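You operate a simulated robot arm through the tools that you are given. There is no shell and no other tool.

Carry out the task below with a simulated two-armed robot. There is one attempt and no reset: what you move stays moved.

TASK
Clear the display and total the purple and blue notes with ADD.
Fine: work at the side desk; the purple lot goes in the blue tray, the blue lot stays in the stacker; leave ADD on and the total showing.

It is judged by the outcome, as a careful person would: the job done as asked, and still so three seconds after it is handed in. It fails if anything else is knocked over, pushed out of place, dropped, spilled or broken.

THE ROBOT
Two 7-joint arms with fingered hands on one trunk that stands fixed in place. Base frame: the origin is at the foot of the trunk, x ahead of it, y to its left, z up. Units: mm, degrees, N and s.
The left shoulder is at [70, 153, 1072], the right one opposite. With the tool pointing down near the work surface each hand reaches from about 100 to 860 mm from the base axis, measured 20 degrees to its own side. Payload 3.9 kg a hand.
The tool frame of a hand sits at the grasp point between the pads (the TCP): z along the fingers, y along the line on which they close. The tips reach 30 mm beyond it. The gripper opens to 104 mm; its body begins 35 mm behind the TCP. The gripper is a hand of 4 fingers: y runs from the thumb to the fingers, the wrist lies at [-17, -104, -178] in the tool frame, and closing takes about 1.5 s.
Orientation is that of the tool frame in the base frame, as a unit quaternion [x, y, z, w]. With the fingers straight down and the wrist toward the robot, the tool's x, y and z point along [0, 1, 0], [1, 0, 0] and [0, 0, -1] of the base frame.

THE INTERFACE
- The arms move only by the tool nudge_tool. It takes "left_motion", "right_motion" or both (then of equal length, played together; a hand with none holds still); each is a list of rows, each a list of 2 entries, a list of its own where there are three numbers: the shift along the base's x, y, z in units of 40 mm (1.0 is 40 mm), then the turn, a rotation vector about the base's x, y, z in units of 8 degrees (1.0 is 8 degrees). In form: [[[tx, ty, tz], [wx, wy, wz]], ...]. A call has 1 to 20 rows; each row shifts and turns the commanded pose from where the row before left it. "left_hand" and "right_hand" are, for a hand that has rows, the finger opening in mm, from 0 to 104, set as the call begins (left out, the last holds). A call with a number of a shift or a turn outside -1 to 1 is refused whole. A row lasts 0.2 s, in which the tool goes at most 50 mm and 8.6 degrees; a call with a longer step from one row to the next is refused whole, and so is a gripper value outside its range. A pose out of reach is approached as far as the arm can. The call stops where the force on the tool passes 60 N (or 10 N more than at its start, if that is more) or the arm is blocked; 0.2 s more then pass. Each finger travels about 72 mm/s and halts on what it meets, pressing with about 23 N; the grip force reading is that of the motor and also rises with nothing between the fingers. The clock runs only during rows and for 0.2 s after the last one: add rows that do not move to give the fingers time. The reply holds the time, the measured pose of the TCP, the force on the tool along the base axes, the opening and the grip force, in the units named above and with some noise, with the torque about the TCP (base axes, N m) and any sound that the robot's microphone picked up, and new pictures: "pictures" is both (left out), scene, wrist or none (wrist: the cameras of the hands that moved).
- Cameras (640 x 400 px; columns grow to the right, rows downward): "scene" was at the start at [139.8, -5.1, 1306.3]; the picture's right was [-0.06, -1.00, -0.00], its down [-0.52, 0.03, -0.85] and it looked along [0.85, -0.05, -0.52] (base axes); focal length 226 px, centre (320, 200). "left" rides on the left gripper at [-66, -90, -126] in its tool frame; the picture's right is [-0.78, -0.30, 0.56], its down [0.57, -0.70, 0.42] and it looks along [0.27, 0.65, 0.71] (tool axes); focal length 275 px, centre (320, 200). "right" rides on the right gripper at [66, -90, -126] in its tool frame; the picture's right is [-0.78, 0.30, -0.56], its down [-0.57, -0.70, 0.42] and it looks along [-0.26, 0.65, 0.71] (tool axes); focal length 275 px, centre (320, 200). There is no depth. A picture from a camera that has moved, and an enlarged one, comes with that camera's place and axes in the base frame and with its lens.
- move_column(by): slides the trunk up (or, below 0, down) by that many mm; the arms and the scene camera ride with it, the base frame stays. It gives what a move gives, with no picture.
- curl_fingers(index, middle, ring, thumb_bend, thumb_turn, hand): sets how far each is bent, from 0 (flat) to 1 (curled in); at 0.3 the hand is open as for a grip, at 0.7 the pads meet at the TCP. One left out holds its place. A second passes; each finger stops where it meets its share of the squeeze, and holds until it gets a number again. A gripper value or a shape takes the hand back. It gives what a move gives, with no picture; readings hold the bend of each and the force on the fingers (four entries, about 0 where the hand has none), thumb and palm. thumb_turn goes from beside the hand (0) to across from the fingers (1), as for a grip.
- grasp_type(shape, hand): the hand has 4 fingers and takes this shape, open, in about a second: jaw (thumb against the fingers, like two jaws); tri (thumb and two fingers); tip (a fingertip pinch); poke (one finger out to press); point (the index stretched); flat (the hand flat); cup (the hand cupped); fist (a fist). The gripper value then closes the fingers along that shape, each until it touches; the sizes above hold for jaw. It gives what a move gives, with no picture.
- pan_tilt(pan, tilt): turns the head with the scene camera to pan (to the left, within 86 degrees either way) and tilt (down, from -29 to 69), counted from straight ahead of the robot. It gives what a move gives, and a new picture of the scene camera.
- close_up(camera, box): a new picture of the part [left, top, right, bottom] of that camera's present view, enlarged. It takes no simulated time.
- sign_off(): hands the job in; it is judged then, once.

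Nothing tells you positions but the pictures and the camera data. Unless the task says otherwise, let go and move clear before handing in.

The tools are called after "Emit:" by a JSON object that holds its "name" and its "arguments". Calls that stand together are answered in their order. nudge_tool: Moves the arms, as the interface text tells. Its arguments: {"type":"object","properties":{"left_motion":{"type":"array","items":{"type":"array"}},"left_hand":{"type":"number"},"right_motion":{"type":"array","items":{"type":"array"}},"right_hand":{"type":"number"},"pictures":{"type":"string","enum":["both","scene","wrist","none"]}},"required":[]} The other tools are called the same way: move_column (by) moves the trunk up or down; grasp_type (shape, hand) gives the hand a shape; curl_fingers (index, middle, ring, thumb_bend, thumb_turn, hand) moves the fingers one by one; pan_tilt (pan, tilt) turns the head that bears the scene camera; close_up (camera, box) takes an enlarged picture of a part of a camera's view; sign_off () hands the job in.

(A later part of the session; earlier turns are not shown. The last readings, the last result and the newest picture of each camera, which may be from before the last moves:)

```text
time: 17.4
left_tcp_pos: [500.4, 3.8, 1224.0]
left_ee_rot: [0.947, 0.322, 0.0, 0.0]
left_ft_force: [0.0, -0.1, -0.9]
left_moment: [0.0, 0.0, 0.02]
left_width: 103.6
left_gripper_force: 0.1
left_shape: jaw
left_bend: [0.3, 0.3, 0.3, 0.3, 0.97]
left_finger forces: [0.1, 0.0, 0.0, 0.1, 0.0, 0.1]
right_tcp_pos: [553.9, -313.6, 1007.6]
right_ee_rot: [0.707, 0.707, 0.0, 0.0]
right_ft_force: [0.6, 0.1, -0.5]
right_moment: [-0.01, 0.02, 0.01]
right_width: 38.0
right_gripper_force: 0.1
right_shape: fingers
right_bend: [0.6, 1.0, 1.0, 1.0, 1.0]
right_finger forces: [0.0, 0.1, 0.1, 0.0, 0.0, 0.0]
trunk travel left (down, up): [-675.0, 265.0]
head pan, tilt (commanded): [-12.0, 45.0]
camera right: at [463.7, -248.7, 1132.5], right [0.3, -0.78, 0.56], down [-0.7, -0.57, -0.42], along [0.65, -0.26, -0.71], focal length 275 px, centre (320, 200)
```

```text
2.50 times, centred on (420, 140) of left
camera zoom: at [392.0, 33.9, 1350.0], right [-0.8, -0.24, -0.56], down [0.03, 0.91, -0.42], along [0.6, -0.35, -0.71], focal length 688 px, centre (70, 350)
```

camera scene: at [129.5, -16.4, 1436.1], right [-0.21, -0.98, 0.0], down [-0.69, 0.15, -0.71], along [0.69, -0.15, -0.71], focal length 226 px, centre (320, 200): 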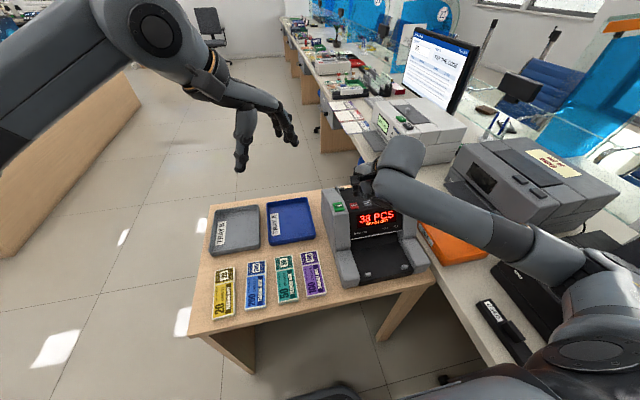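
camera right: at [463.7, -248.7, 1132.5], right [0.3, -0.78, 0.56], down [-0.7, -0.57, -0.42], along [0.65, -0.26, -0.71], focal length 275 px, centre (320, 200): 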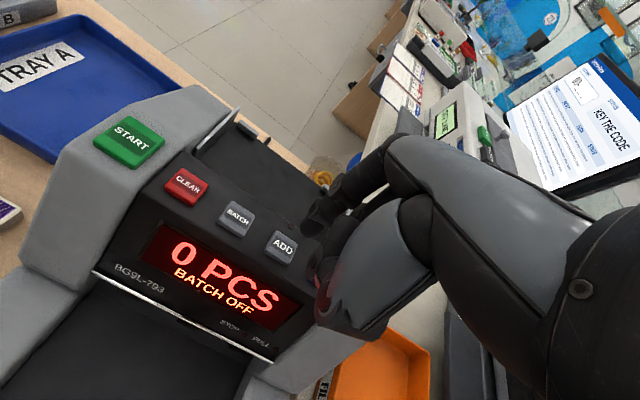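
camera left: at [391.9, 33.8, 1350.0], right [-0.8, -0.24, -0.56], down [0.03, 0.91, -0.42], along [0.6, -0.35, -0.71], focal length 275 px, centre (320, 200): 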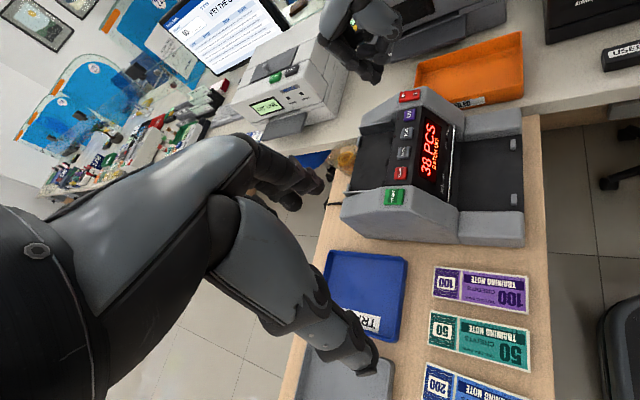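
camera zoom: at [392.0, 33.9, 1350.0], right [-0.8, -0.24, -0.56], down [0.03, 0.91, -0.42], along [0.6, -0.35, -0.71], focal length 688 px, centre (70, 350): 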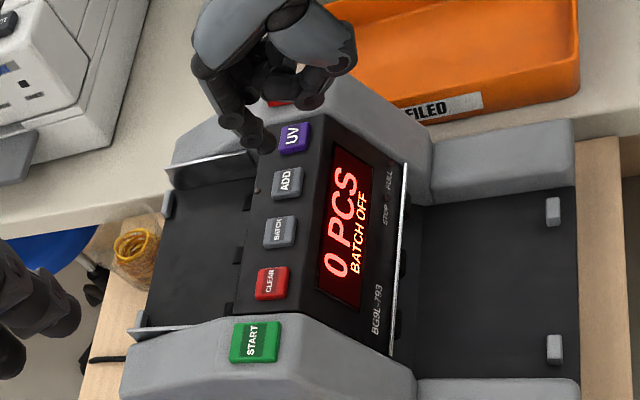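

The display reads 0 PCS and the index is aligned over ADD. I will press it.

Emit:
{"name": "nudge_tool", "arguments": {"right_motion": [[[0, 0, -0.5], [0, 0, 0]], [[0, 0, -0.4], [0, 0, 0]], [[0, 0, -0.05], [0, 0, 0]], [[0, 0, -0.04], [0, 0, 0]], [[0, 0, -0.04], [0, 0, 0]], [[0, 0, -0.04], [0, 0, 0]], [[0, 0, -0.03], [0, 0, 0]], [[0, 0, 0], [0, 0, 0]]], "pictures": "wrist"}}

```text
time: 19.2
left_tcp_pos: [498.6, 3.4, 1224.3]
left_ee_rot: [0.946, 0.323, 0.0, 0.0]
left_ft_force: [0.5, -0.1, 0.0]
left_moment: [-0.01, -0.02, -0.03]
left_width: 103.7
left_gripper_force: 0.0
left_shape: jaw
left_bend: [0.3, 0.3, 0.3, 0.3, 0.97]
left_finger forces: [0.0, 0.0, 0.0, 0.0, 0.0, 0.1]
right_tcp_pos: [552.5, -312.0, 964.4]
right_ee_rot: [0.707, 0.707, 0.001, 0.001]
right_ft_force: [1.6, -0.6, 10.2]
right_moment: [0.11, -0.32, -0.01]
right_width: 38.3
right_gripper_force: 5.6
right_shape: fingers
right_bend: [0.59, 1.0, 1.0, 1.0, 1.0]
right_finger forces: [10.5, 0.1, 0.1, 0.0, 0.0, 0.1]
trunk travel left (down, up): [-675.0, 265.0]
head pan, tilt (commanded): [-12.0, 45.0]
heard: click
camera right: at [462.5, -247.3, 1088.5], right [0.29, -0.78, 0.56], down [-0.7, -0.57, -0.43], along [0.65, -0.26, -0.71], focal length 275 px, centre (320, 200)
```

right: 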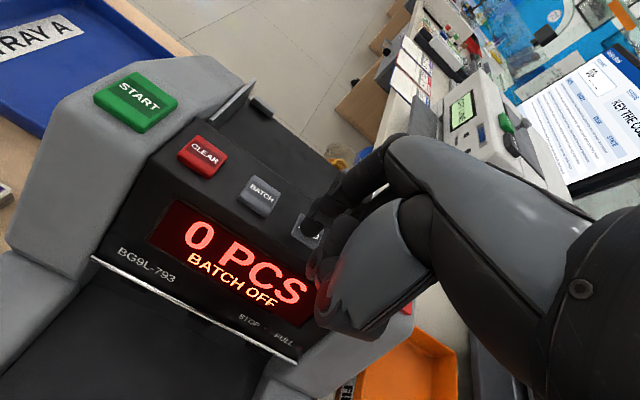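

ADD clicked. I will lift off and read the display.

Emit:
{"name": "nudge_tool", "arguments": {"right_motion": [[[0, 0, 0.5], [0, 0, 0]], [[0, 0, 0.6], [0, 0, 0]], [[0, 0, 0.9], [0, 0, 0]], [[0, 0, 0], [0, 0, 0]]], "pictures": "wrist"}}

Emit:
{"name": "close_up", "arguments": {"camera": "left", "box": [380, 80, 480, 180]}}

```text
time: 20.2
left_tcp_pos: [498.6, 3.5, 1223.9]
left_ee_rot: [0.947, 0.321, 0.0, 0.0]
left_ft_force: [0.3, -1.2, 1.0]
left_moment: [-0.01, 0.01, -0.03]
left_width: 103.8
left_gripper_force: 0.1
left_shape: jaw
left_bend: [0.3, 0.3, 0.3, 0.3, 0.97]
left_finger forces: [0.0, 0.0, 0.0, 0.0, 0.0, 0.0]
right_tcp_pos: [553.1, -312.8, 1042.4]
right_ee_rot: [0.707, 0.708, -0.001, -0.001]
right_ft_force: [-0.2, -0.3, 0.4]
right_moment: [-0.03, 0.01, 0.01]
right_width: 38.0
right_gripper_force: 0.1
right_shape: fingers
right_bend: [0.6, 1.0, 1.0, 1.0, 1.0]
right_finger forces: [0.1, 0.0, 0.1, 0.0, 0.0, 0.1]
trunk travel left (down, up): [-675.0, 265.0]
head pan, tilt (commanded): [-12.0, 45.0]
camera right: at [463.4, -248.2, 1166.9], right [0.3, -0.78, 0.56], down [-0.7, -0.57, -0.42], along [0.65, -0.26, -0.71], focal length 275 px, centre (320, 200)
```

right: 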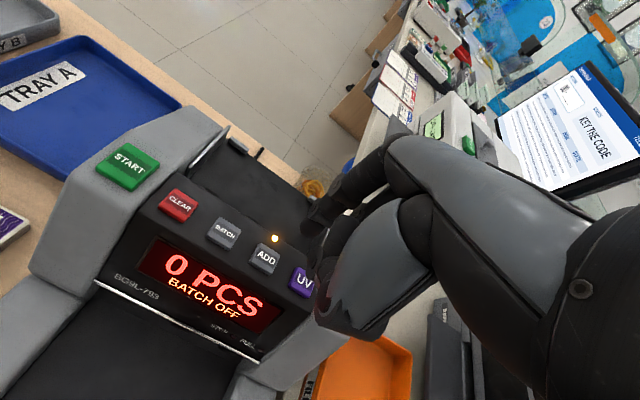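

```text
4.00 times, centred on (430, 130) of left
camera zoom: at [392.0, 33.6, 1350.0], right [-0.8, -0.24, -0.56], down [0.03, 0.91, -0.42], along [0.6, -0.35, -0.71], focal length 1101 px, centre (-120, 480)
```

zoom: 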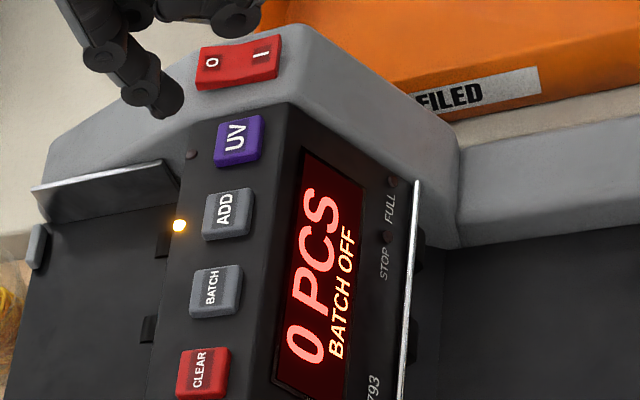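

The lamp behind ADD is lit and the display shows 0 PCS. Now I will move the left hand out to the left and set the right hand back to jaw.

Emit:
{"name": "nudge_tool", "arguments": {"left_motion": [[[0, 0.9, 0.2], [0, 0, 0.9]], [[0, 0.9, 0.2], [0, 0, 0.9]], [[0, 0.9, 0.2], [0, 0, 0.9]], [[0, 0.9, 0.2], [0, 0, 0.9]], [[0, 0.9, 0.2], [0, 0, 0.9]], [[0, 0.9, 0], [0, 0, 0.9]], [[0, 0.9, 0], [0, 0, 0.8]], [[0, 0, 0], [0, 0, 0]]], "pictures": "none"}}

Emit:
{"name": "grasp_type", "arguments": {"shape": "jaw", "hand": "right"}}

```text
time: 22.0
left_tcp_pos: [500.7, 253.7, 1262.9]
left_ee_rot: [0.724, 0.69, 0.0, 0.0]
left_ft_force: [0.2, -0.3, 0.8]
left_moment: [0.04, 0.0, -0.01]
left_width: 103.9
left_gripper_force: 0.0
left_shape: jaw
left_bend: [0.3, 0.3, 0.3, 0.3, 0.97]
left_finger forces: [0.0, 0.0, 0.0, 0.1, 0.0, 0.0]
right_tcp_pos: [552.8, -312.6, 1042.1]
right_ee_rot: [0.707, 0.707, 0.001, 0.0]
right_ft_force: [1.1, -0.4, -0.1]
right_moment: [0.02, 0.01, 0.0]
right_width: 37.8
right_gripper_force: 0.0
right_shape: fingers
right_bend: [0.6, 1.0, 1.0, 1.0, 1.0]
right_finger forces: [0.0, 0.0, 0.0, 0.0, 0.1, 0.0]
trunk travel left (down, up): [-675.0, 265.0]
head pan, tilt (commanded): [-12.0, 45.0]
```

```text
time: 22.9
left_tcp_pos: [498.5, 254.3, 1264.8]
left_ee_rot: [0.725, 0.689, 0.0, 0.0]
left_ft_force: [-0.1, 0.6, 0.2]
left_moment: [0.02, 0.02, -0.01]
left_width: 103.9
left_gripper_force: 0.1
left_shape: jaw
left_bend: [0.3, 0.3, 0.3, 0.3, 0.97]
left_finger forces: [0.0, 0.1, 0.0, 0.1, 0.0, 0.0]
right_tcp_pos: [553.3, -313.4, 1042.1]
right_ee_rot: [0.707, 0.707, 0.0, 0.0]
right_ft_force: [0.9, 0.0, 0.4]
right_moment: [0.01, -0.01, -0.01]
right_width: 103.7
right_gripper_force: 0.0
right_shape: jaw
right_bend: [0.3, 0.3, 0.3, 0.3, 0.97]
right_finger forces: [0.0, 0.0, 0.0, 0.0, 0.1, 0.0]
trunk travel left (down, up): [-675.0, 265.0]
head pan, tilt (commanded): [-12.0, 45.0]
```

Motion continues from the actual pose, which is useful to know. Next I test whether the right hand can turn so that its jaws close across a note's width above purple.

Emit:
{"name": "nudge_tool", "arguments": {"right_motion": [[[-0.173, 0.517, 0], [0, 0, 0.9375]], [[-0.173, 0.517, 0], [0, 0, 0.9375]], [[-0.173, 0.517, 0], [0, 0, 0.9375]], [[-0.173, 0.517, 0], [0, 0, 0.9375]], [[-0.173, 0.517, 0], [0, 0, 0.9375]], [[-0.173, 0.517, 0], [0, 0, 0.9375]], [[-0.173, 0.517, 0], [0, 0, 0.9375]], [[-0.173, 0.517, 0], [0, 0, 0.9375]], [[-0.173, 0.517, 0], [0, 0, 0.9375]], [[-0.173, 0.517, 0], [0, 0, 0.9375]], [[-0.173, 0.517, 0], [0, 0, 0.9375]], [[-0.173, 0.517, 0], [0, 0, 0.9375]], [[0, 0, 0], [0, 0, 0]]], "pictures": "both"}}

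```text
time: 25.7
left_tcp_pos: [498.5, 254.1, 1262.9]
left_ee_rot: [0.724, 0.69, 0.001, 0.0]
left_ft_force: [-0.3, -0.3, -0.6]
left_moment: [0.0, 0.02, 0.0]
left_width: 103.9
left_gripper_force: 0.1
left_shape: jaw
left_bend: [0.3, 0.3, 0.3, 0.3, 0.97]
left_finger forces: [0.1, 0.1, 0.0, 0.0, 0.0, 0.1]
right_tcp_pos: [471.6, -64.2, 1044.8]
right_ee_rot: [-0.001, 1.0, 0.0, 0.0]
right_ft_force: [0.2, 0.2, 0.3]
right_moment: [-0.01, -0.02, 0.0]
right_width: 103.9
right_gripper_force: 0.1
right_shape: jaw
right_bend: [0.3, 0.3, 0.3, 0.3, 0.97]
right_finger forces: [0.0, 0.0, 0.0, 0.0, 0.0, 0.1]
trunk travel left (down, up): [-675.0, 265.0]
head pan, tilt (commanded): [-12.0, 45.0]
camera scene: at [129.5, -16.7, 1436.1], right [-0.21, -0.98, 0.0], down [-0.69, 0.15, -0.71], along [0.69, -0.15, -0.71], focal length 226 px, centre (320, 200)
camera right: at [405.7, -154.8, 1169.0], right [0.78, 0.3, 0.56], down [0.57, -0.7, -0.42], along [0.26, 0.65, -0.71], focal length 275 px, centre (320, 200)
```

scene: 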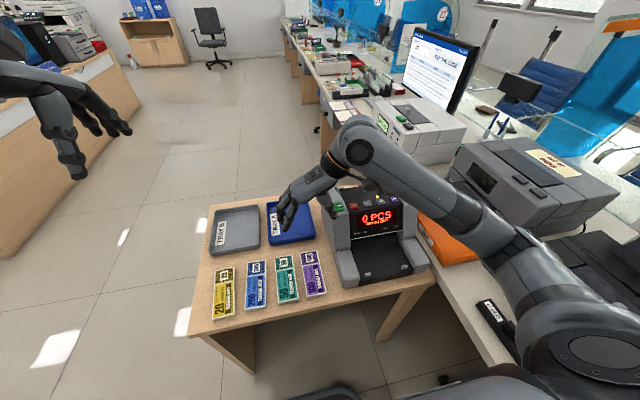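
right: 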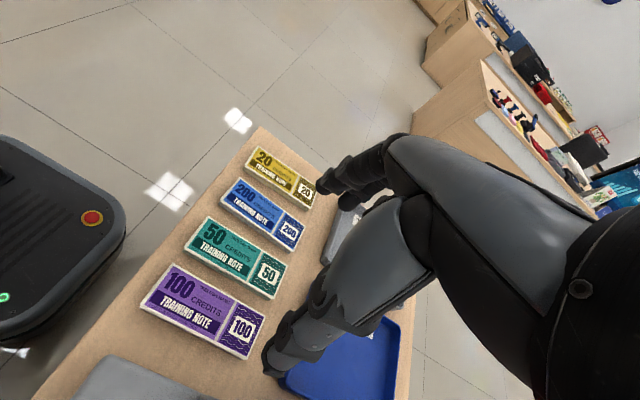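

The right hand reaches the needed turn above purple, and its wrist view confirms purple spans x 395–545 and y -37 to -93. I will look at the open jaw shape before descending.

Emit:
{"name": "close_up", "arguments": {"camera": "scene", "box": [250, 140, 370, 300]}}

Emit:
{"name": "close_up", "arguments": {"camera": "right", "box": [120, 120, 440, 400]}}

```text
2.50 times, centred on (310, 220) of scene
camera zoom: at [129.5, -16.7, 1436.1], right [-0.21, -0.98, 0.0], down [-0.69, 0.15, -0.71], along [0.69, -0.15, -0.71], focal length 564 px, centre (345, 150)
```

zoom: 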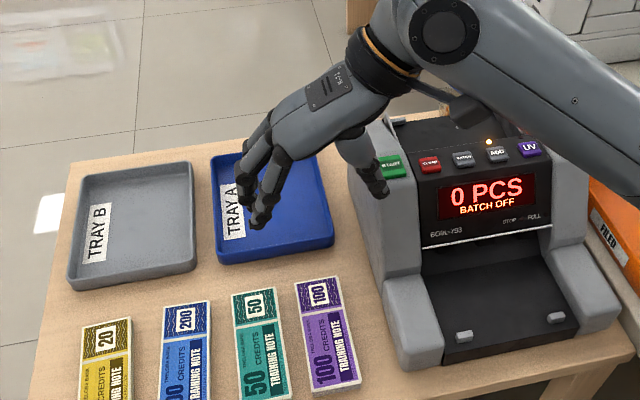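

```text
1.43 times, centred on (280, 260) of right
camera zoom: at [405.7, -154.8, 1169.0], right [0.78, 0.3, 0.56], down [0.57, -0.7, -0.42], along [0.26, 0.65, -0.71], focal length 393 px, centre (377, 114)
```

zoom: 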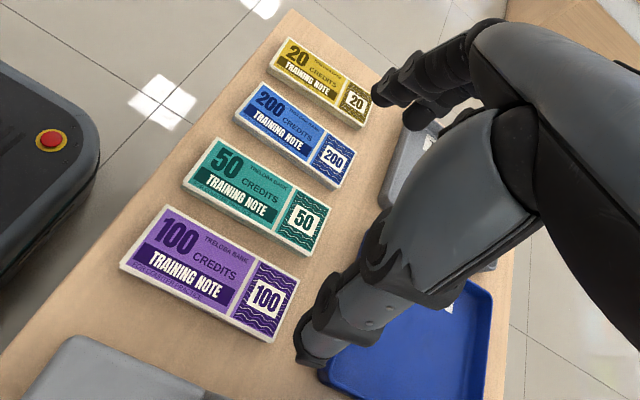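

Emit:
{"name": "close_up", "arguments": {"camera": "scene", "box": [290, 275, 340, 305]}}

Emit:
{"name": "close_up", "arguments": {"camera": "right", "box": [130, 250, 290, 370]}}

```text
12.80 times, centred on (315, 290) of scene
camera zoom: at [129.5, -16.7, 1436.1], right [-0.21, -0.98, 0.0], down [-0.69, 0.15, -0.71], along [0.69, -0.15, -0.71], focal length 2887 px, centre (384, -952)
```

zoom: 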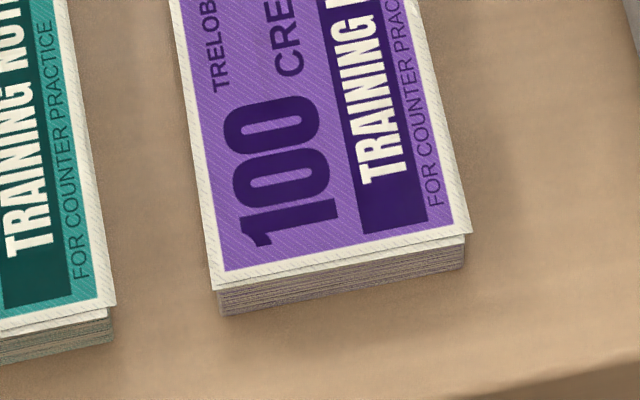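

```text
3.33 times, centred on (210, 310) of right
camera zoom: at [405.7, -154.8, 1169.0], right [0.78, 0.3, 0.56], down [0.57, -0.7, -0.42], along [0.26, 0.65, -0.71], focal length 918 px, centre (687, -167)
```

zoom: 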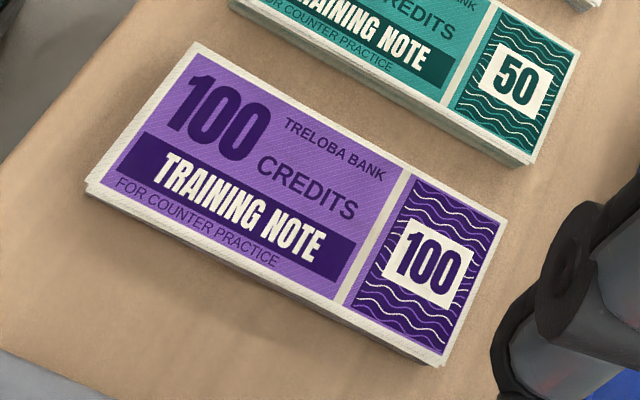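

The stack is about 15 mm thick with its top near z=770, so the desk is near 755, and the gap to green is about 27 mm. I will narrow the jaw to 64 mm, centre it over purple and come down to z≈850 to check.

Emit:
{"name": "nudge_tool", "arguments": {"right_motion": [[[-0.12, -0.02, -0.8], [0, 0, 0]], [[-0.12, -0.02, -0.9], [0, 0, 0]], [[0, 0, -0.9], [0, 0, 0]], [[0, 0, -0.9], [0, 0, 0]], [[0, 0, -0.9], [0, 0, 0]], [[0, 0, -0.45], [0, 0, 0]], [[0, 0, 0], [0, 0, 0]]], "right_hand": 64, "pictures": "both"}}

Emit:
{"name": "close_up", "arguments": {"camera": "scene", "box": [260, 190, 360, 310]}}

Emit:
{"name": "close_up", "arguments": {"camera": "right", "box": [120, 150, 440, 400]}}

```text
time: 27.3
left_tcp_pos: [500.0, 254.5, 1261.3]
left_ee_rot: [0.725, 0.689, 0.0, 0.0]
left_ft_force: [0.3, 0.1, 0.3]
left_moment: [0.04, -0.02, -0.01]
left_width: 103.8
left_gripper_force: 0.0
left_shape: jaw
left_bend: [0.3, 0.3, 0.3, 0.3, 0.97]
left_finger forces: [0.1, 0.0, 0.0, 0.0, 0.1, 0.0]
right_tcp_pos: [460.7, -64.6, 849.4]
right_ee_rot: [-0.001, 1.0, 0.0, 0.0]
right_ft_force: [0.1, -0.4, 0.5]
right_moment: [-0.03, 0.01, -0.01]
right_width: 64.4
right_gripper_force: 0.0
right_shape: jaw
right_bend: [0.73, 0.4, 0.36, 0.62, 0.99]
right_finger forces: [0.0, 0.1, 0.1, 0.1, 0.1, 0.0]
trunk travel left (down, up): [-675.0, 265.0]
head pan, tilt (commanded): [-12.0, 45.0]
camera scene: at [129.6, -16.2, 1436.1], right [-0.21, -0.98, 0.0], down [-0.69, 0.15, -0.71], along [0.69, -0.15, -0.71], focal length 226 px, centre (320, 200)
camera right: at [394.5, -155.5, 973.2], right [0.78, 0.3, 0.56], down [0.57, -0.7, -0.42], along [0.26, 0.65, -0.71], focal length 275 px, centre (320, 200)
```

scene: 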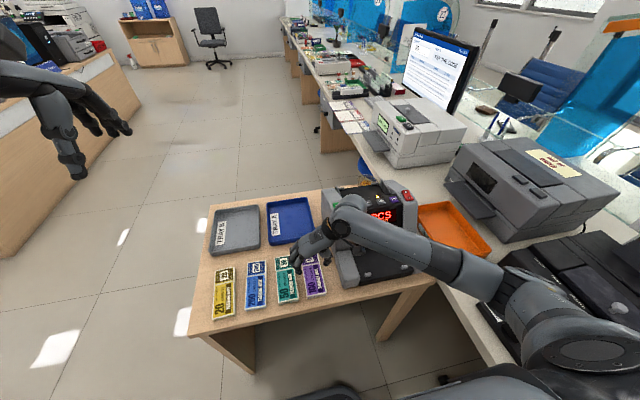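
right: 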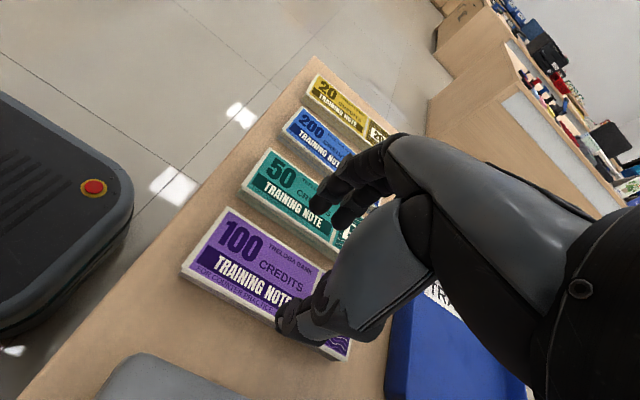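

```text
3.33 times, centred on (310, 250) of scene
camera zoom: at [129.6, -16.2, 1436.1], right [-0.21, -0.98, 0.0], down [-0.69, 0.15, -0.71], along [0.69, -0.15, -0.71], focal length 752 px, centre (353, 33)
```

zoom: 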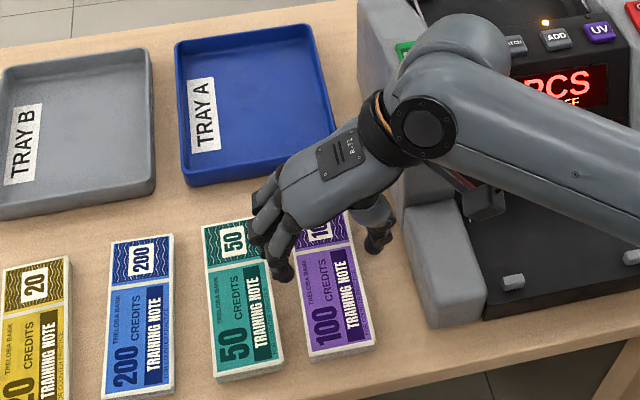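

```text
1.60 times, centred on (280, 275) of right
camera zoom: at [394.5, -155.5, 973.2], right [0.78, 0.3, 0.56], down [0.57, -0.7, -0.42], along [0.26, 0.65, -0.71], focal length 440 px, centre (384, 80)
```

zoom: 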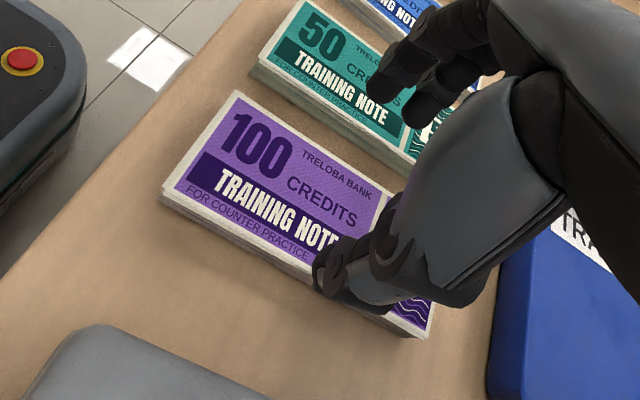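

The reported finger bends look uneven, so I will wait a moment and check them again before going lower.

Emit:
{"name": "nudge_tool", "arguments": {"right_motion": [[[0, 0, 0], [0, 0, 0]], [[0, 0, 0], [0, 0, 0]], [[0, 0, 0], [0, 0, 0]], [[0, 0, 0], [0, 0, 0]], [[0, 0, 0], [0, 0, 0]]], "pictures": "none"}}

Emit:
{"name": "close_up", "arguments": {"camera": "right", "box": [250, 120, 450, 370]}}

Emit:
{"name": "close_up", "arguments": {"camera": "scene", "box": [290, 220, 340, 280]}}

```text
time: 28.5
left_tcp_pos: [499.2, 254.9, 1262.6]
left_ee_rot: [0.725, 0.689, 0.0, 0.0]
left_ft_force: [0.2, 1.4, -0.2]
left_moment: [0.02, 0.02, -0.03]
left_width: 103.7
left_gripper_force: 0.1
left_shape: jaw
left_bend: [0.3, 0.3, 0.3, 0.3, 0.97]
left_finger forces: [0.1, 0.1, 0.1, 0.0, 0.0, 0.1]
right_tcp_pos: [460.6, -65.1, 850.7]
right_ee_rot: [0.0, 1.0, -0.001, 0.0]
right_ft_force: [-0.4, 0.6, 0.2]
right_moment: [0.04, 0.02, 0.0]
right_width: 64.5
right_gripper_force: 0.1
right_shape: jaw
right_bend: [0.73, 0.4, 0.36, 0.62, 0.99]
right_finger forces: [0.0, 0.0, 0.1, 0.0, 0.0, 0.0]
trunk travel left (down, up): [-675.0, 265.0]
head pan, tilt (commanded): [-12.0, 45.0]
```

```text
1.60 times, centred on (350, 245) of right
camera zoom: at [394.7, -155.6, 973.6], right [0.78, 0.3, 0.56], down [0.57, -0.7, -0.42], along [0.26, 0.65, -0.71], focal length 440 px, centre (272, 128)
```

zoom: 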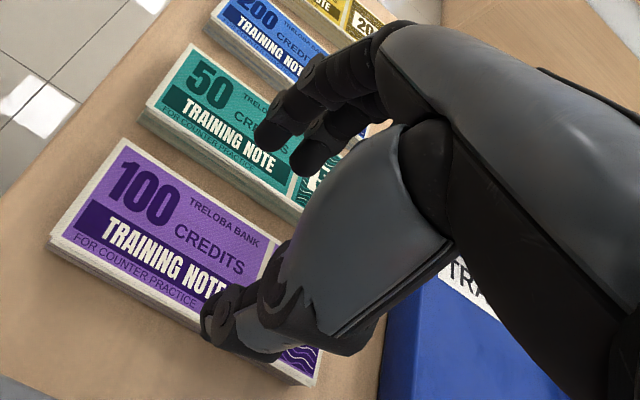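

```text
6.67 times, centred on (315, 250) of scene
camera zoom: at [129.7, -16.2, 1436.0], right [-0.21, -0.98, 0.0], down [-0.69, 0.15, -0.71], along [0.69, -0.15, -0.71], focal length 1503 px, centre (353, -133)
```

zoom: 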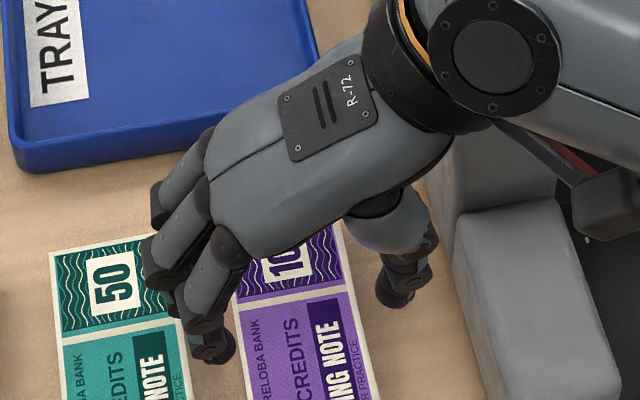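

The fingertips sit in the gap between purple and green at about y=-22 and the thumb is at about y=-111, with clearance on both sides. I will lower carefully, watching the force for contact with the desk.

Emit:
{"name": "nudge_tool", "arguments": {"right_motion": [[[0, 0, -0.6], [0, 0, 0]], [[0, 0, -0.5], [0, 0, 0]], [[0, 0, -0.1], [0, 0, 0]], [[0, 0, -0.1], [0, 0, 0]], [[0, 0, 0], [0, 0, 0]]], "pictures": "wrist"}}

Emit:
{"name": "close_up", "arguments": {"camera": "scene", "box": [290, 230, 340, 300]}}

Emit:
{"name": "close_up", "arguments": {"camera": "right", "box": [200, 140, 400, 390]}}

```text
time: 29.7
left_tcp_pos: [499.5, 254.3, 1263.2]
left_ee_rot: [0.725, 0.689, 0.001, 0.0]
left_ft_force: [-0.5, 0.0, -0.2]
left_moment: [0.01, 0.02, 0.01]
left_width: 103.8
left_gripper_force: 0.2
left_shape: jaw
left_bend: [0.3, 0.3, 0.3, 0.3, 0.97]
left_finger forces: [0.1, 0.0, 0.0, 0.0, 0.1, 0.0]
right_tcp_pos: [461.5, -66.2, 797.2]
right_ee_rot: [0.0, 1.0, 0.0, 0.0]
right_ft_force: [0.5, -1.3, 0.2]
right_moment: [0.01, 0.02, -0.03]
right_width: 64.3
right_gripper_force: 0.1
right_shape: jaw
right_bend: [0.73, 0.4, 0.36, 0.62, 0.99]
right_finger forces: [0.1, 0.1, 0.0, 0.0, 0.0, 0.0]
trunk travel left (down, up): [-675.0, 265.0]
head pan, tilt (commanded): [-12.0, 45.0]
camera right: at [395.0, -156.1, 922.0], right [0.78, 0.3, 0.56], down [0.57, -0.7, -0.42], along [0.26, 0.65, -0.71], focal length 275 px, centre (320, 200)
```

right: 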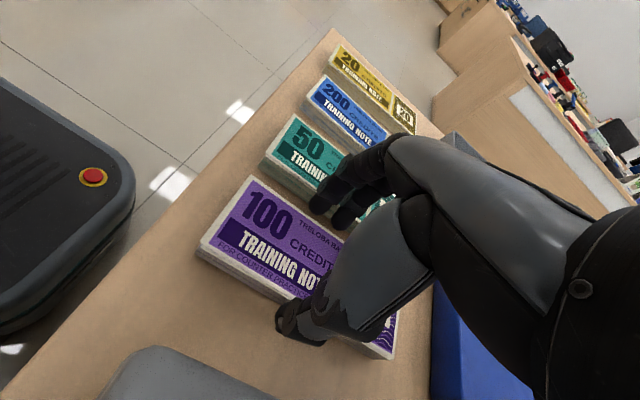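

```text
5.71 times, centred on (315, 265) of scene
camera zoom: at [129.7, -16.2, 1436.0], right [-0.21, -0.98, 0.0], down [-0.69, 0.15, -0.71], along [0.69, -0.15, -0.71], focal length 1289 px, centre (349, -171)
```

zoom: 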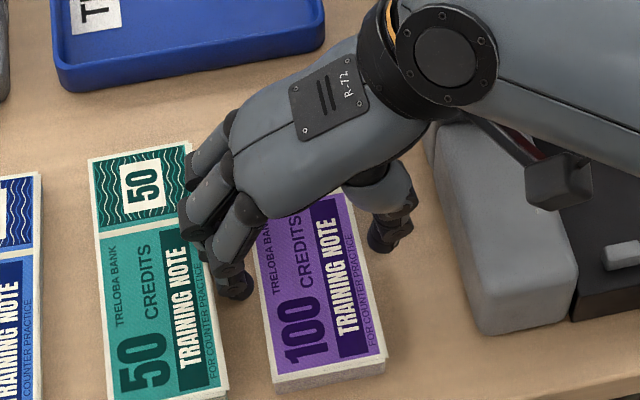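

```text
1.60 times, centred on (300, 265) of right
camera zoom: at [395.0, -156.1, 922.0], right [0.78, 0.3, 0.56], down [0.57, -0.7, -0.42], along [0.26, 0.65, -0.71], focal length 440 px, centre (352, 96)
```

zoom: 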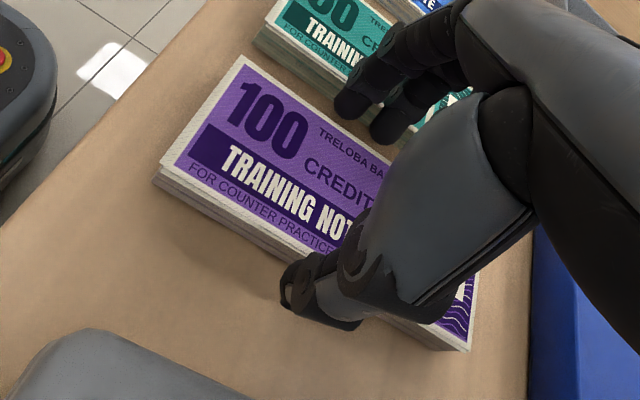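

The fingers are entering the gap cleanly. I will go down a few more millimetres.

Emit:
{"name": "nudge_tool", "arguments": {"right_motion": [[[0, 0, -0.06], [0, 0, 0]], [[0, 0, -0.06], [0, 0, 0]], [[0, 0, -0.04], [0, 0, 0]], [[0, 0, 0], [0, 0, 0]]], "pictures": "wrist"}}

Emit:
{"name": "close_up", "arguments": {"camera": "right", "box": [200, 140, 400, 390]}}

```text
time: 30.7
left_tcp_pos: [500.4, 253.7, 1262.9]
left_ee_rot: [0.725, 0.689, 0.0, -0.001]
left_ft_force: [0.4, 0.3, 0.3]
left_moment: [-0.01, 0.01, 0.0]
left_width: 103.9
left_gripper_force: 0.1
left_shape: jaw
left_bend: [0.3, 0.3, 0.3, 0.3, 0.97]
left_finger forces: [0.0, 0.0, 0.1, 0.0, 0.0, 0.0]
right_tcp_pos: [460.2, -66.1, 791.5]
right_ee_rot: [0.0, 1.0, 0.0, 0.001]
right_ft_force: [0.4, 0.3, 0.6]
right_moment: [0.01, 0.01, -0.02]
right_width: 64.4
right_gripper_force: 0.2
right_shape: jaw
right_bend: [0.73, 0.4, 0.36, 0.62, 0.99]
right_finger forces: [0.0, 0.1, 0.0, 0.0, 0.0, 0.0]
trunk travel left (down, up): [-675.0, 265.0]
head pan, tilt (commanded): [-12.0, 45.0]
camera right: at [395.0, -156.4, 915.7], right [0.78, 0.3, 0.56], down [0.57, -0.7, -0.42], along [0.26, 0.65, -0.71], focal length 275 px, centre (320, 200)
```

right: 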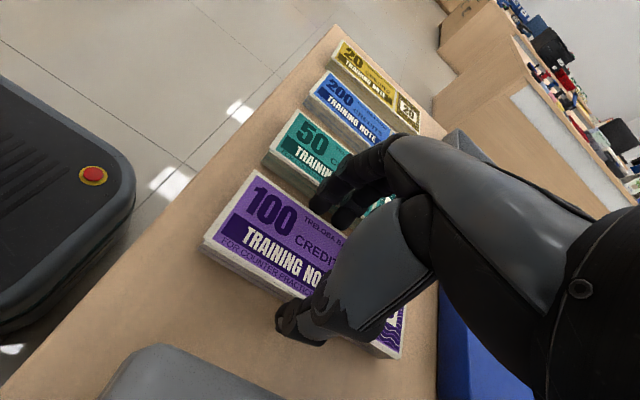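

```text
1.60 times, centred on (300, 265) of right
camera zoom: at [395.0, -156.4, 915.7], right [0.78, 0.3, 0.56], down [0.57, -0.7, -0.42], along [0.26, 0.65, -0.71], focal length 440 px, centre (352, 96)
```

zoom: 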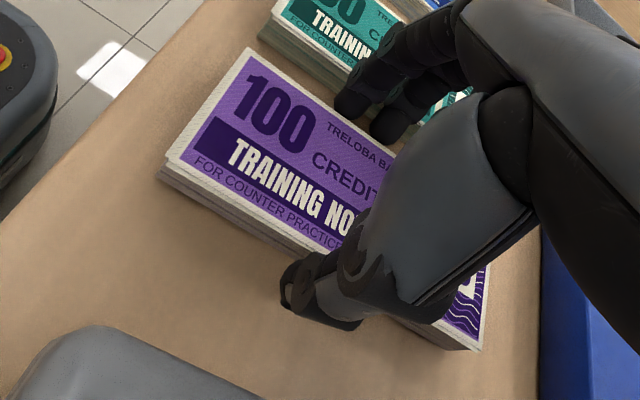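

Emit:
{"name": "nudge_tool", "arguments": {"right_motion": [[[0, 0, -0.05], [0, 0, 0]], [[0, 0, -0.05], [0, 0, 0]], [[0, 0, 0], [0, 0, 0]]], "pictures": "none"}}

```text
time: 31.5
left_tcp_pos: [499.5, 253.2, 1263.5]
left_ee_rot: [0.725, 0.689, 0.001, 0.0]
left_ft_force: [-0.1, -0.6, 0.7]
left_moment: [0.0, -0.01, -0.02]
left_width: 103.7
left_gripper_force: 0.0
left_shape: jaw
left_bend: [0.3, 0.3, 0.3, 0.3, 0.97]
left_finger forces: [0.0, 0.1, 0.0, 0.0, 0.0, 0.1]
right_tcp_pos: [462.5, -65.2, 787.9]
right_ee_rot: [-0.001, 1.0, 0.001, 0.001]
right_ft_force: [0.0, -0.7, 6.0]
right_moment: [0.32, -0.05, 0.05]
right_width: 64.3
right_gripper_force: 0.1
right_shape: jaw
right_bend: [0.73, 0.4, 0.36, 0.62, 0.99]
right_finger forces: [0.0, 5.6, 0.0, 0.0, 0.0, 0.0]
trunk travel left (down, up): [-675.0, 265.0]
head pan, tilt (commanded): [-12.0, 45.0]
```

A finger touched lightly at about 6 N, most likely the desk. I will check that green has not been disturbed.

Emit:
{"name": "close_up", "arguments": {"camera": "right", "box": [250, 90, 420, 300]}}

Emit:
{"name": "close_up", "arguments": {"camera": "scene", "box": [270, 230, 340, 310]}}

```text
1.90 times, centred on (335, 195) of right
camera zoom: at [395.4, -156.3, 911.9], right [0.77, 0.3, 0.56], down [0.57, -0.7, -0.42], along [0.27, 0.65, -0.71], focal length 524 px, centre (291, 210)
```

zoom: 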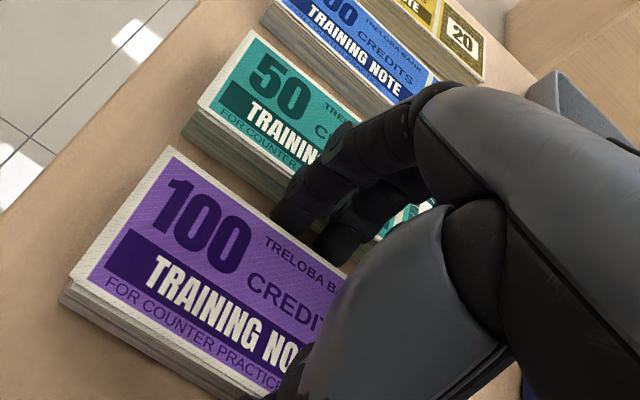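

```text
5.00 times, centred on (305, 270) of scene
camera zoom: at [129.1, -16.4, 1436.2], right [-0.21, -0.98, 0.0], down [-0.69, 0.15, -0.71], along [0.69, -0.15, -0.71], focal length 1128 px, centre (395, -150)
```

zoom: 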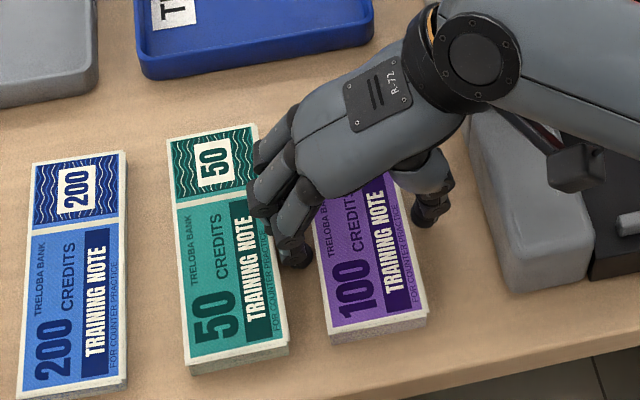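

Green looks undisturbed, with the fingers inside the gap. I will rise 4 mm and close on purple.

Emit:
{"name": "nudge_tool", "arguments": {"right_motion": [[[0, 0, 0.1], [0, 0, 0]], [[0, 0, 0], [0, 0, 0]]], "pictures": "none"}}

Emit:
{"name": "nudge_tool", "arguments": {"right_motion": [[[0, 0, 0], [0, 0, 0]], [[0, 0, 0], [0, 0, 0]], [[0, 0, 0], [0, 0, 0]], [[0, 0, 0], [0, 0, 0]], [[0, 0, 0], [0, 0, 0]], [[0, 0, 0], [0, 0, 0]]], "right_hand": 40, "pictures": "wrist"}}

Emit:
{"name": "close_up", "arguments": {"camera": "right", "box": [200, 90, 420, 390]}}

Emit:
{"name": "close_up", "arguments": {"camera": "scene", "box": [270, 230, 340, 310]}}

```text
time: 32.1
left_tcp_pos: [499.6, 254.2, 1262.9]
left_ee_rot: [0.725, 0.689, 0.0, 0.0]
left_ft_force: [0.4, -0.3, -1.2]
left_moment: [0.01, -0.01, 0.0]
left_width: 103.7
left_gripper_force: 0.1
left_shape: jaw
left_bend: [0.3, 0.3, 0.3, 0.3, 0.97]
left_finger forces: [0.0, 0.0, 0.0, 0.1, 0.0, 0.0]
right_tcp_pos: [460.0, -65.6, 789.8]
right_ee_rot: [0.0, 1.0, 0.0, 0.0]
right_ft_force: [-0.8, -0.9, 0.8]
right_moment: [0.01, -0.03, 0.01]
right_width: 64.4
right_gripper_force: 0.0
right_shape: jaw
right_bend: [0.73, 0.4, 0.36, 0.62, 0.99]
right_finger forces: [0.1, 0.1, 0.0, 0.1, 0.0, 0.0]
trunk travel left (down, up): [-675.0, 265.0]
head pan, tilt (commanded): [-12.0, 45.0]
```

```text
time: 33.5
left_tcp_pos: [499.6, 254.1, 1263.3]
left_ee_rot: [0.725, 0.689, 0.0, -0.001]
left_ft_force: [0.7, -0.7, 0.1]
left_moment: [0.0, -0.03, 0.03]
left_width: 103.8
left_gripper_force: 0.0
left_shape: jaw
left_bend: [0.3, 0.3, 0.3, 0.3, 0.97]
left_finger forces: [0.0, 0.1, 0.0, 0.0, 0.0, 0.1]
right_tcp_pos: [462.2, -65.8, 789.2]
right_ee_rot: [0.0, 1.0, 0.0, 0.0]
right_ft_force: [-0.1, -0.4, 0.1]
right_moment: [-0.04, -0.01, 0.01]
right_width: 54.2
right_gripper_force: 23.0
right_shape: jaw
right_bend: [0.74, 0.45, 0.42, 0.66, 0.99]
right_finger forces: [11.5, 6.4, 2.5, 0.0, 20.9, 0.0]
trunk travel left (down, up): [-675.0, 265.0]
head pan, tilt (commanded): [-12.0, 45.0]
camera right: at [395.2, -156.6, 915.1], right [0.78, 0.3, 0.56], down [0.57, -0.7, -0.42], along [0.26, 0.65, -0.71], focal length 275 px, centre (320, 200)
```

right: 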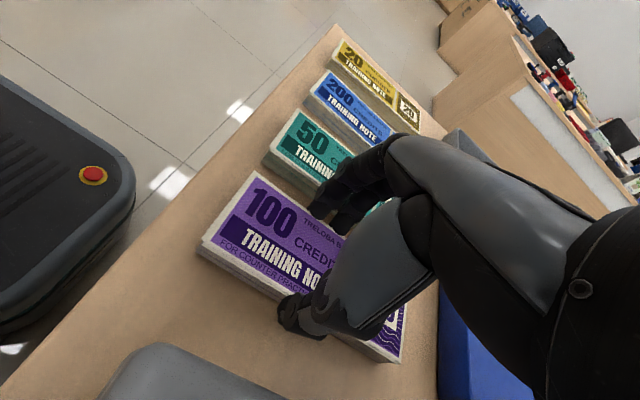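

```text
1.33 times, centred on (310, 240) of right
camera zoom: at [395.2, -156.6, 915.1], right [0.78, 0.3, 0.56], down [0.57, -0.7, -0.42], along [0.26, 0.65, -0.71], focal length 367 px, centre (333, 147)
```

zoom: 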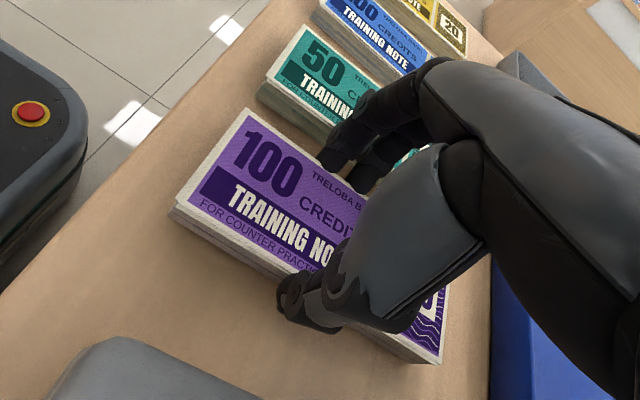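

```text
5.00 times, centred on (305, 270) of scene
camera zoom: at [129.8, -16.3, 1436.0], right [-0.21, -0.98, 0.0], down [-0.69, 0.15, -0.71], along [0.69, -0.15, -0.71], focal length 1128 px, centre (395, -150)
```

zoom: 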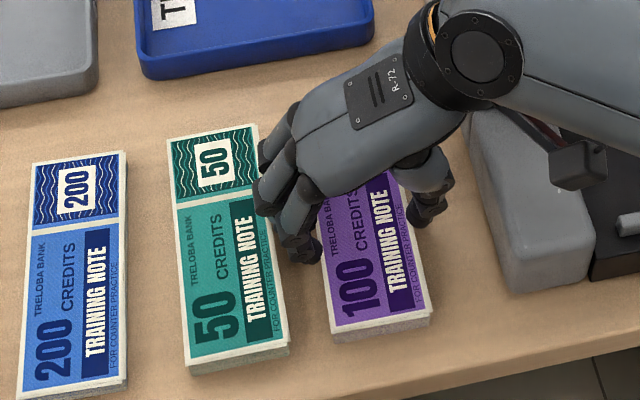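

Purple is gripped with about 21 N at the thumb and all fingers in contact. I will lift slowly and check that the whole stack comes up.

Emit:
{"name": "nudge_tool", "arguments": {"right_motion": [[[0, 0, 0.1], [0, 0, 0]], [[0, 0, 0.2], [0, 0, 0]], [[0, 0, 0.3], [0, 0, 0]], [[0, 0, 0.4], [0, 0, 0]], [[0, 0, 0.5], [0, 0, 0]], [[0, 0, 0], [0, 0, 0]]], "pictures": "both"}}

Emit:
{"name": "close_up", "arguments": {"camera": "scene", "box": [270, 210, 350, 310]}}

```text
time: 34.9
left_tcp_pos: [499.1, 253.3, 1262.5]
left_ee_rot: [0.725, 0.688, 0.0, 0.0]
left_ft_force: [-0.3, -0.8, 0.2]
left_moment: [-0.01, 0.01, 0.02]
left_width: 103.8
left_gripper_force: 0.0
left_shape: jaw
left_bend: [0.3, 0.3, 0.3, 0.3, 0.97]
left_finger forces: [0.0, 0.0, 0.1, 0.0, 0.0, 0.0]
right_tcp_pos: [460.9, -66.5, 850.9]
right_ee_rot: [0.0, 1.0, 0.0, 0.0]
right_ft_force: [0.7, 0.2, -1.1]
right_moment: [-0.04, 0.01, -0.02]
right_width: 54.5
right_gripper_force: 23.5
right_shape: jaw
right_bend: [0.74, 0.45, 0.42, 0.66, 0.99]
right_finger forces: [11.7, 6.5, 2.6, 0.0, 20.9, 0.0]
trunk travel left (down, up): [-675.0, 265.0]
head pan, tilt (commanded): [-12.0, 45.0]
camera scene: at [130.0, -16.3, 1436.0], right [-0.21, -0.98, 0.0], down [-0.69, 0.15, -0.71], along [0.69, -0.15, -0.71], focal length 226 px, centre (320, 200)
camera right: at [395.2, -157.2, 975.3], right [0.78, 0.3, 0.56], down [0.57, -0.7, -0.42], along [0.26, 0.65, -0.71], focal length 275 px, centre (320, 200)
```

scene: 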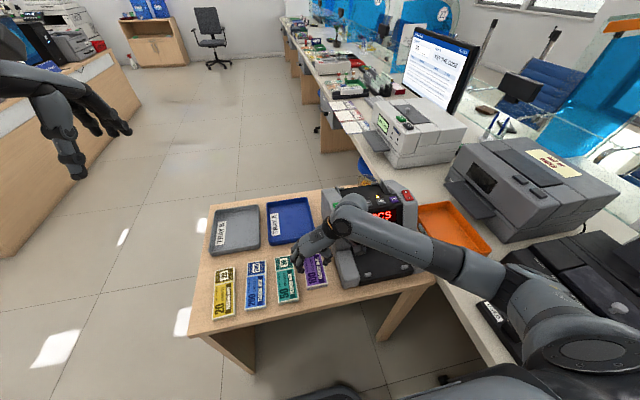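
right: 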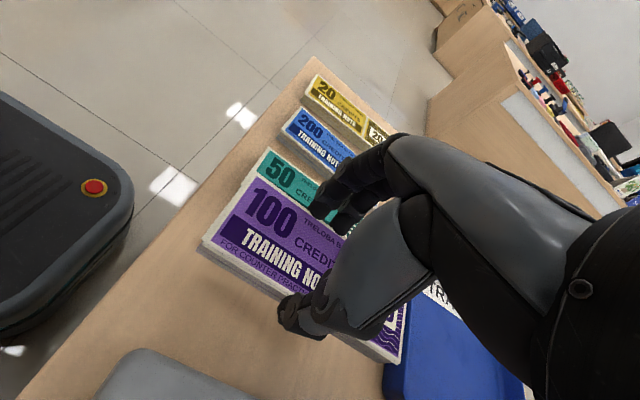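

```text
4.00 times, centred on (310, 260) of scene
camera zoom: at [130.0, -16.3, 1436.0], right [-0.21, -0.98, 0.0], down [-0.69, 0.15, -0.71], along [0.69, -0.15, -0.71], focal length 902 px, centre (360, -40)
```

zoom: 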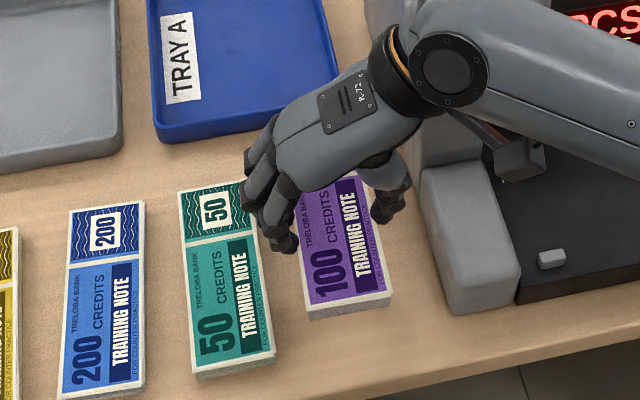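

The whole purple stack came up cleanly. I will raise it to z≈1050, then turn back 90° while carrying it over the hopper.

Emit:
{"name": "nudge_tool", "arguments": {"right_motion": [[[0, 0, 0.6], [0, 0, 0]], [[0, 0, 0.9], [0, 0, 0]], [[0, 0, 1], [0, 0, 0]], [[0, 0, 1], [0, 0, 0]], [[0, 0, 1], [0, 0, 0]], [[0, 0, 0.5], [0, 0, 0]], [[0, 0, 0], [0, 0, 0]]], "pictures": "none"}}

Emit:
{"name": "nudge_tool", "arguments": {"right_motion": [[[0.404, -0.429, 0], [0, 0, -0.9375]], [[0.404, -0.429, 0], [0, 0, -0.9375]], [[0.404, -0.429, 0], [0, 0, -0.9375]], [[0.404, -0.429, 0], [0, 0, -0.9375]], [[0.404, -0.429, 0], [0, 0, -0.9375]], [[0.404, -0.429, 0], [0, 0, -0.9375]], [[0.404, -0.429, 0], [0, 0, -0.9375]], [[0.404, -0.429, 0], [0, 0, -0.9375]], [[0.404, -0.429, 0], [0, 0, -0.9375]], [[0.404, -0.429, 0], [0, 0, -0.9375]], [[0.404, -0.429, 0], [0, 0, -0.9375]], [[0.404, -0.429, 0], [0, 0, -0.9375]], [[0, 0, 0], [0, 0, 0]]], "pictures": "both"}}

```text
time: 36.5
left_tcp_pos: [499.9, 252.8, 1262.8]
left_ee_rot: [0.725, 0.688, 0.001, 0.001]
left_ft_force: [-0.1, -0.5, 0.2]
left_moment: [0.0, -0.05, -0.01]
left_width: 103.8
left_gripper_force: 0.1
left_shape: jaw
left_bend: [0.3, 0.3, 0.3, 0.3, 0.97]
left_finger forces: [0.0, 0.0, 0.0, 0.0, 0.1, 0.1]
right_tcp_pos: [460.8, -67.5, 1050.8]
right_ee_rot: [0.0, 1.0, 0.0, 0.001]
right_ft_force: [-0.8, 0.5, -0.7]
right_moment: [0.02, 0.01, -0.03]
right_width: 54.2
right_gripper_force: 23.1
right_shape: jaw
right_bend: [0.74, 0.45, 0.42, 0.66, 0.99]
right_finger forces: [11.8, 6.5, 2.6, 0.0, 21.0, 0.1]
trunk travel left (down, up): [-675.0, 265.0]
head pan, tilt (commanded): [-12.0, 45.0]
```

```text
time: 39.3
left_tcp_pos: [499.1, 254.6, 1262.9]
left_ee_rot: [0.725, 0.689, 0.0, 0.0]
left_ft_force: [0.3, -0.4, -0.4]
left_moment: [-0.01, 0.0, 0.01]
left_width: 103.6
left_gripper_force: 0.0
left_shape: jaw
left_bend: [0.3, 0.3, 0.3, 0.3, 0.97]
left_finger forces: [0.0, 0.0, 0.0, 0.1, 0.0, 0.1]
right_tcp_pos: [655.6, -269.5, 1050.8]
right_ee_rot: [0.707, 0.707, 0.0, -0.001]
right_ft_force: [-0.2, -1.1, -1.5]
right_moment: [-0.01, -0.02, 0.01]
right_width: 54.1
right_gripper_force: 23.0
right_shape: jaw
right_bend: [0.74, 0.45, 0.42, 0.66, 0.99]
right_finger forces: [11.6, 6.5, 2.5, 0.1, 20.8, 0.0]
trunk travel left (down, up): [-675.0, 265.0]
head pan, tilt (commanded): [-12.0, 45.0]
camera scene: at [129.6, -16.3, 1436.1], right [-0.21, -0.98, 0.0], down [-0.69, 0.15, -0.71], along [0.69, -0.15, -0.71], focal length 226 px, centre (320, 200)
camera right: at [565.7, -204.7, 1175.8], right [0.3, -0.78, 0.56], down [-0.7, -0.57, -0.42], along [0.65, -0.27, -0.71], focal length 275 px, centre (320, 200)
```

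scene: 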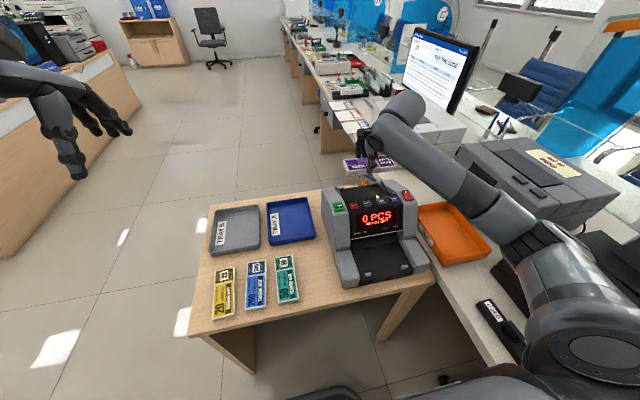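
right: 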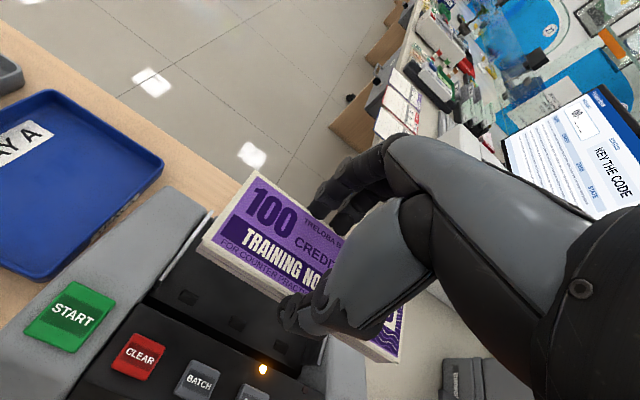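

The stack in the hand is centred near (655,-280) and square to the counter. I will zoom in to refine the guide positions before lowering.

Emit:
{"name": "close_up", "arguments": {"camera": "right", "box": [60, 160, 420, 400]}}

Emit:
{"name": "close_up", "arguments": {"camera": "scene", "box": [310, 120, 440, 230]}}

```text
1.67 times, centred on (240, 280) of right
camera zoom: at [565.7, -204.7, 1175.8], right [0.3, -0.78, 0.56], down [-0.7, -0.57, -0.42], along [0.65, -0.27, -0.71], focal length 459 px, centre (453, 67)
```

zoom: 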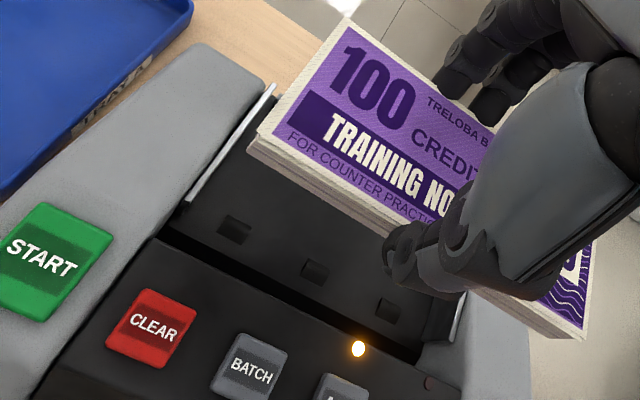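

```text
3.64 times, centred on (375, 175) of scene
camera zoom: at [129.6, -16.3, 1436.1], right [-0.21, -0.98, 0.0], down [-0.69, 0.15, -0.71], along [0.69, -0.15, -0.71], focal length 820 px, centre (120, 291)
```

zoom: 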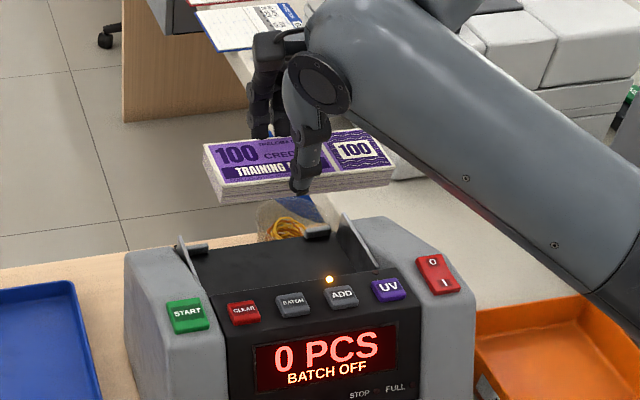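

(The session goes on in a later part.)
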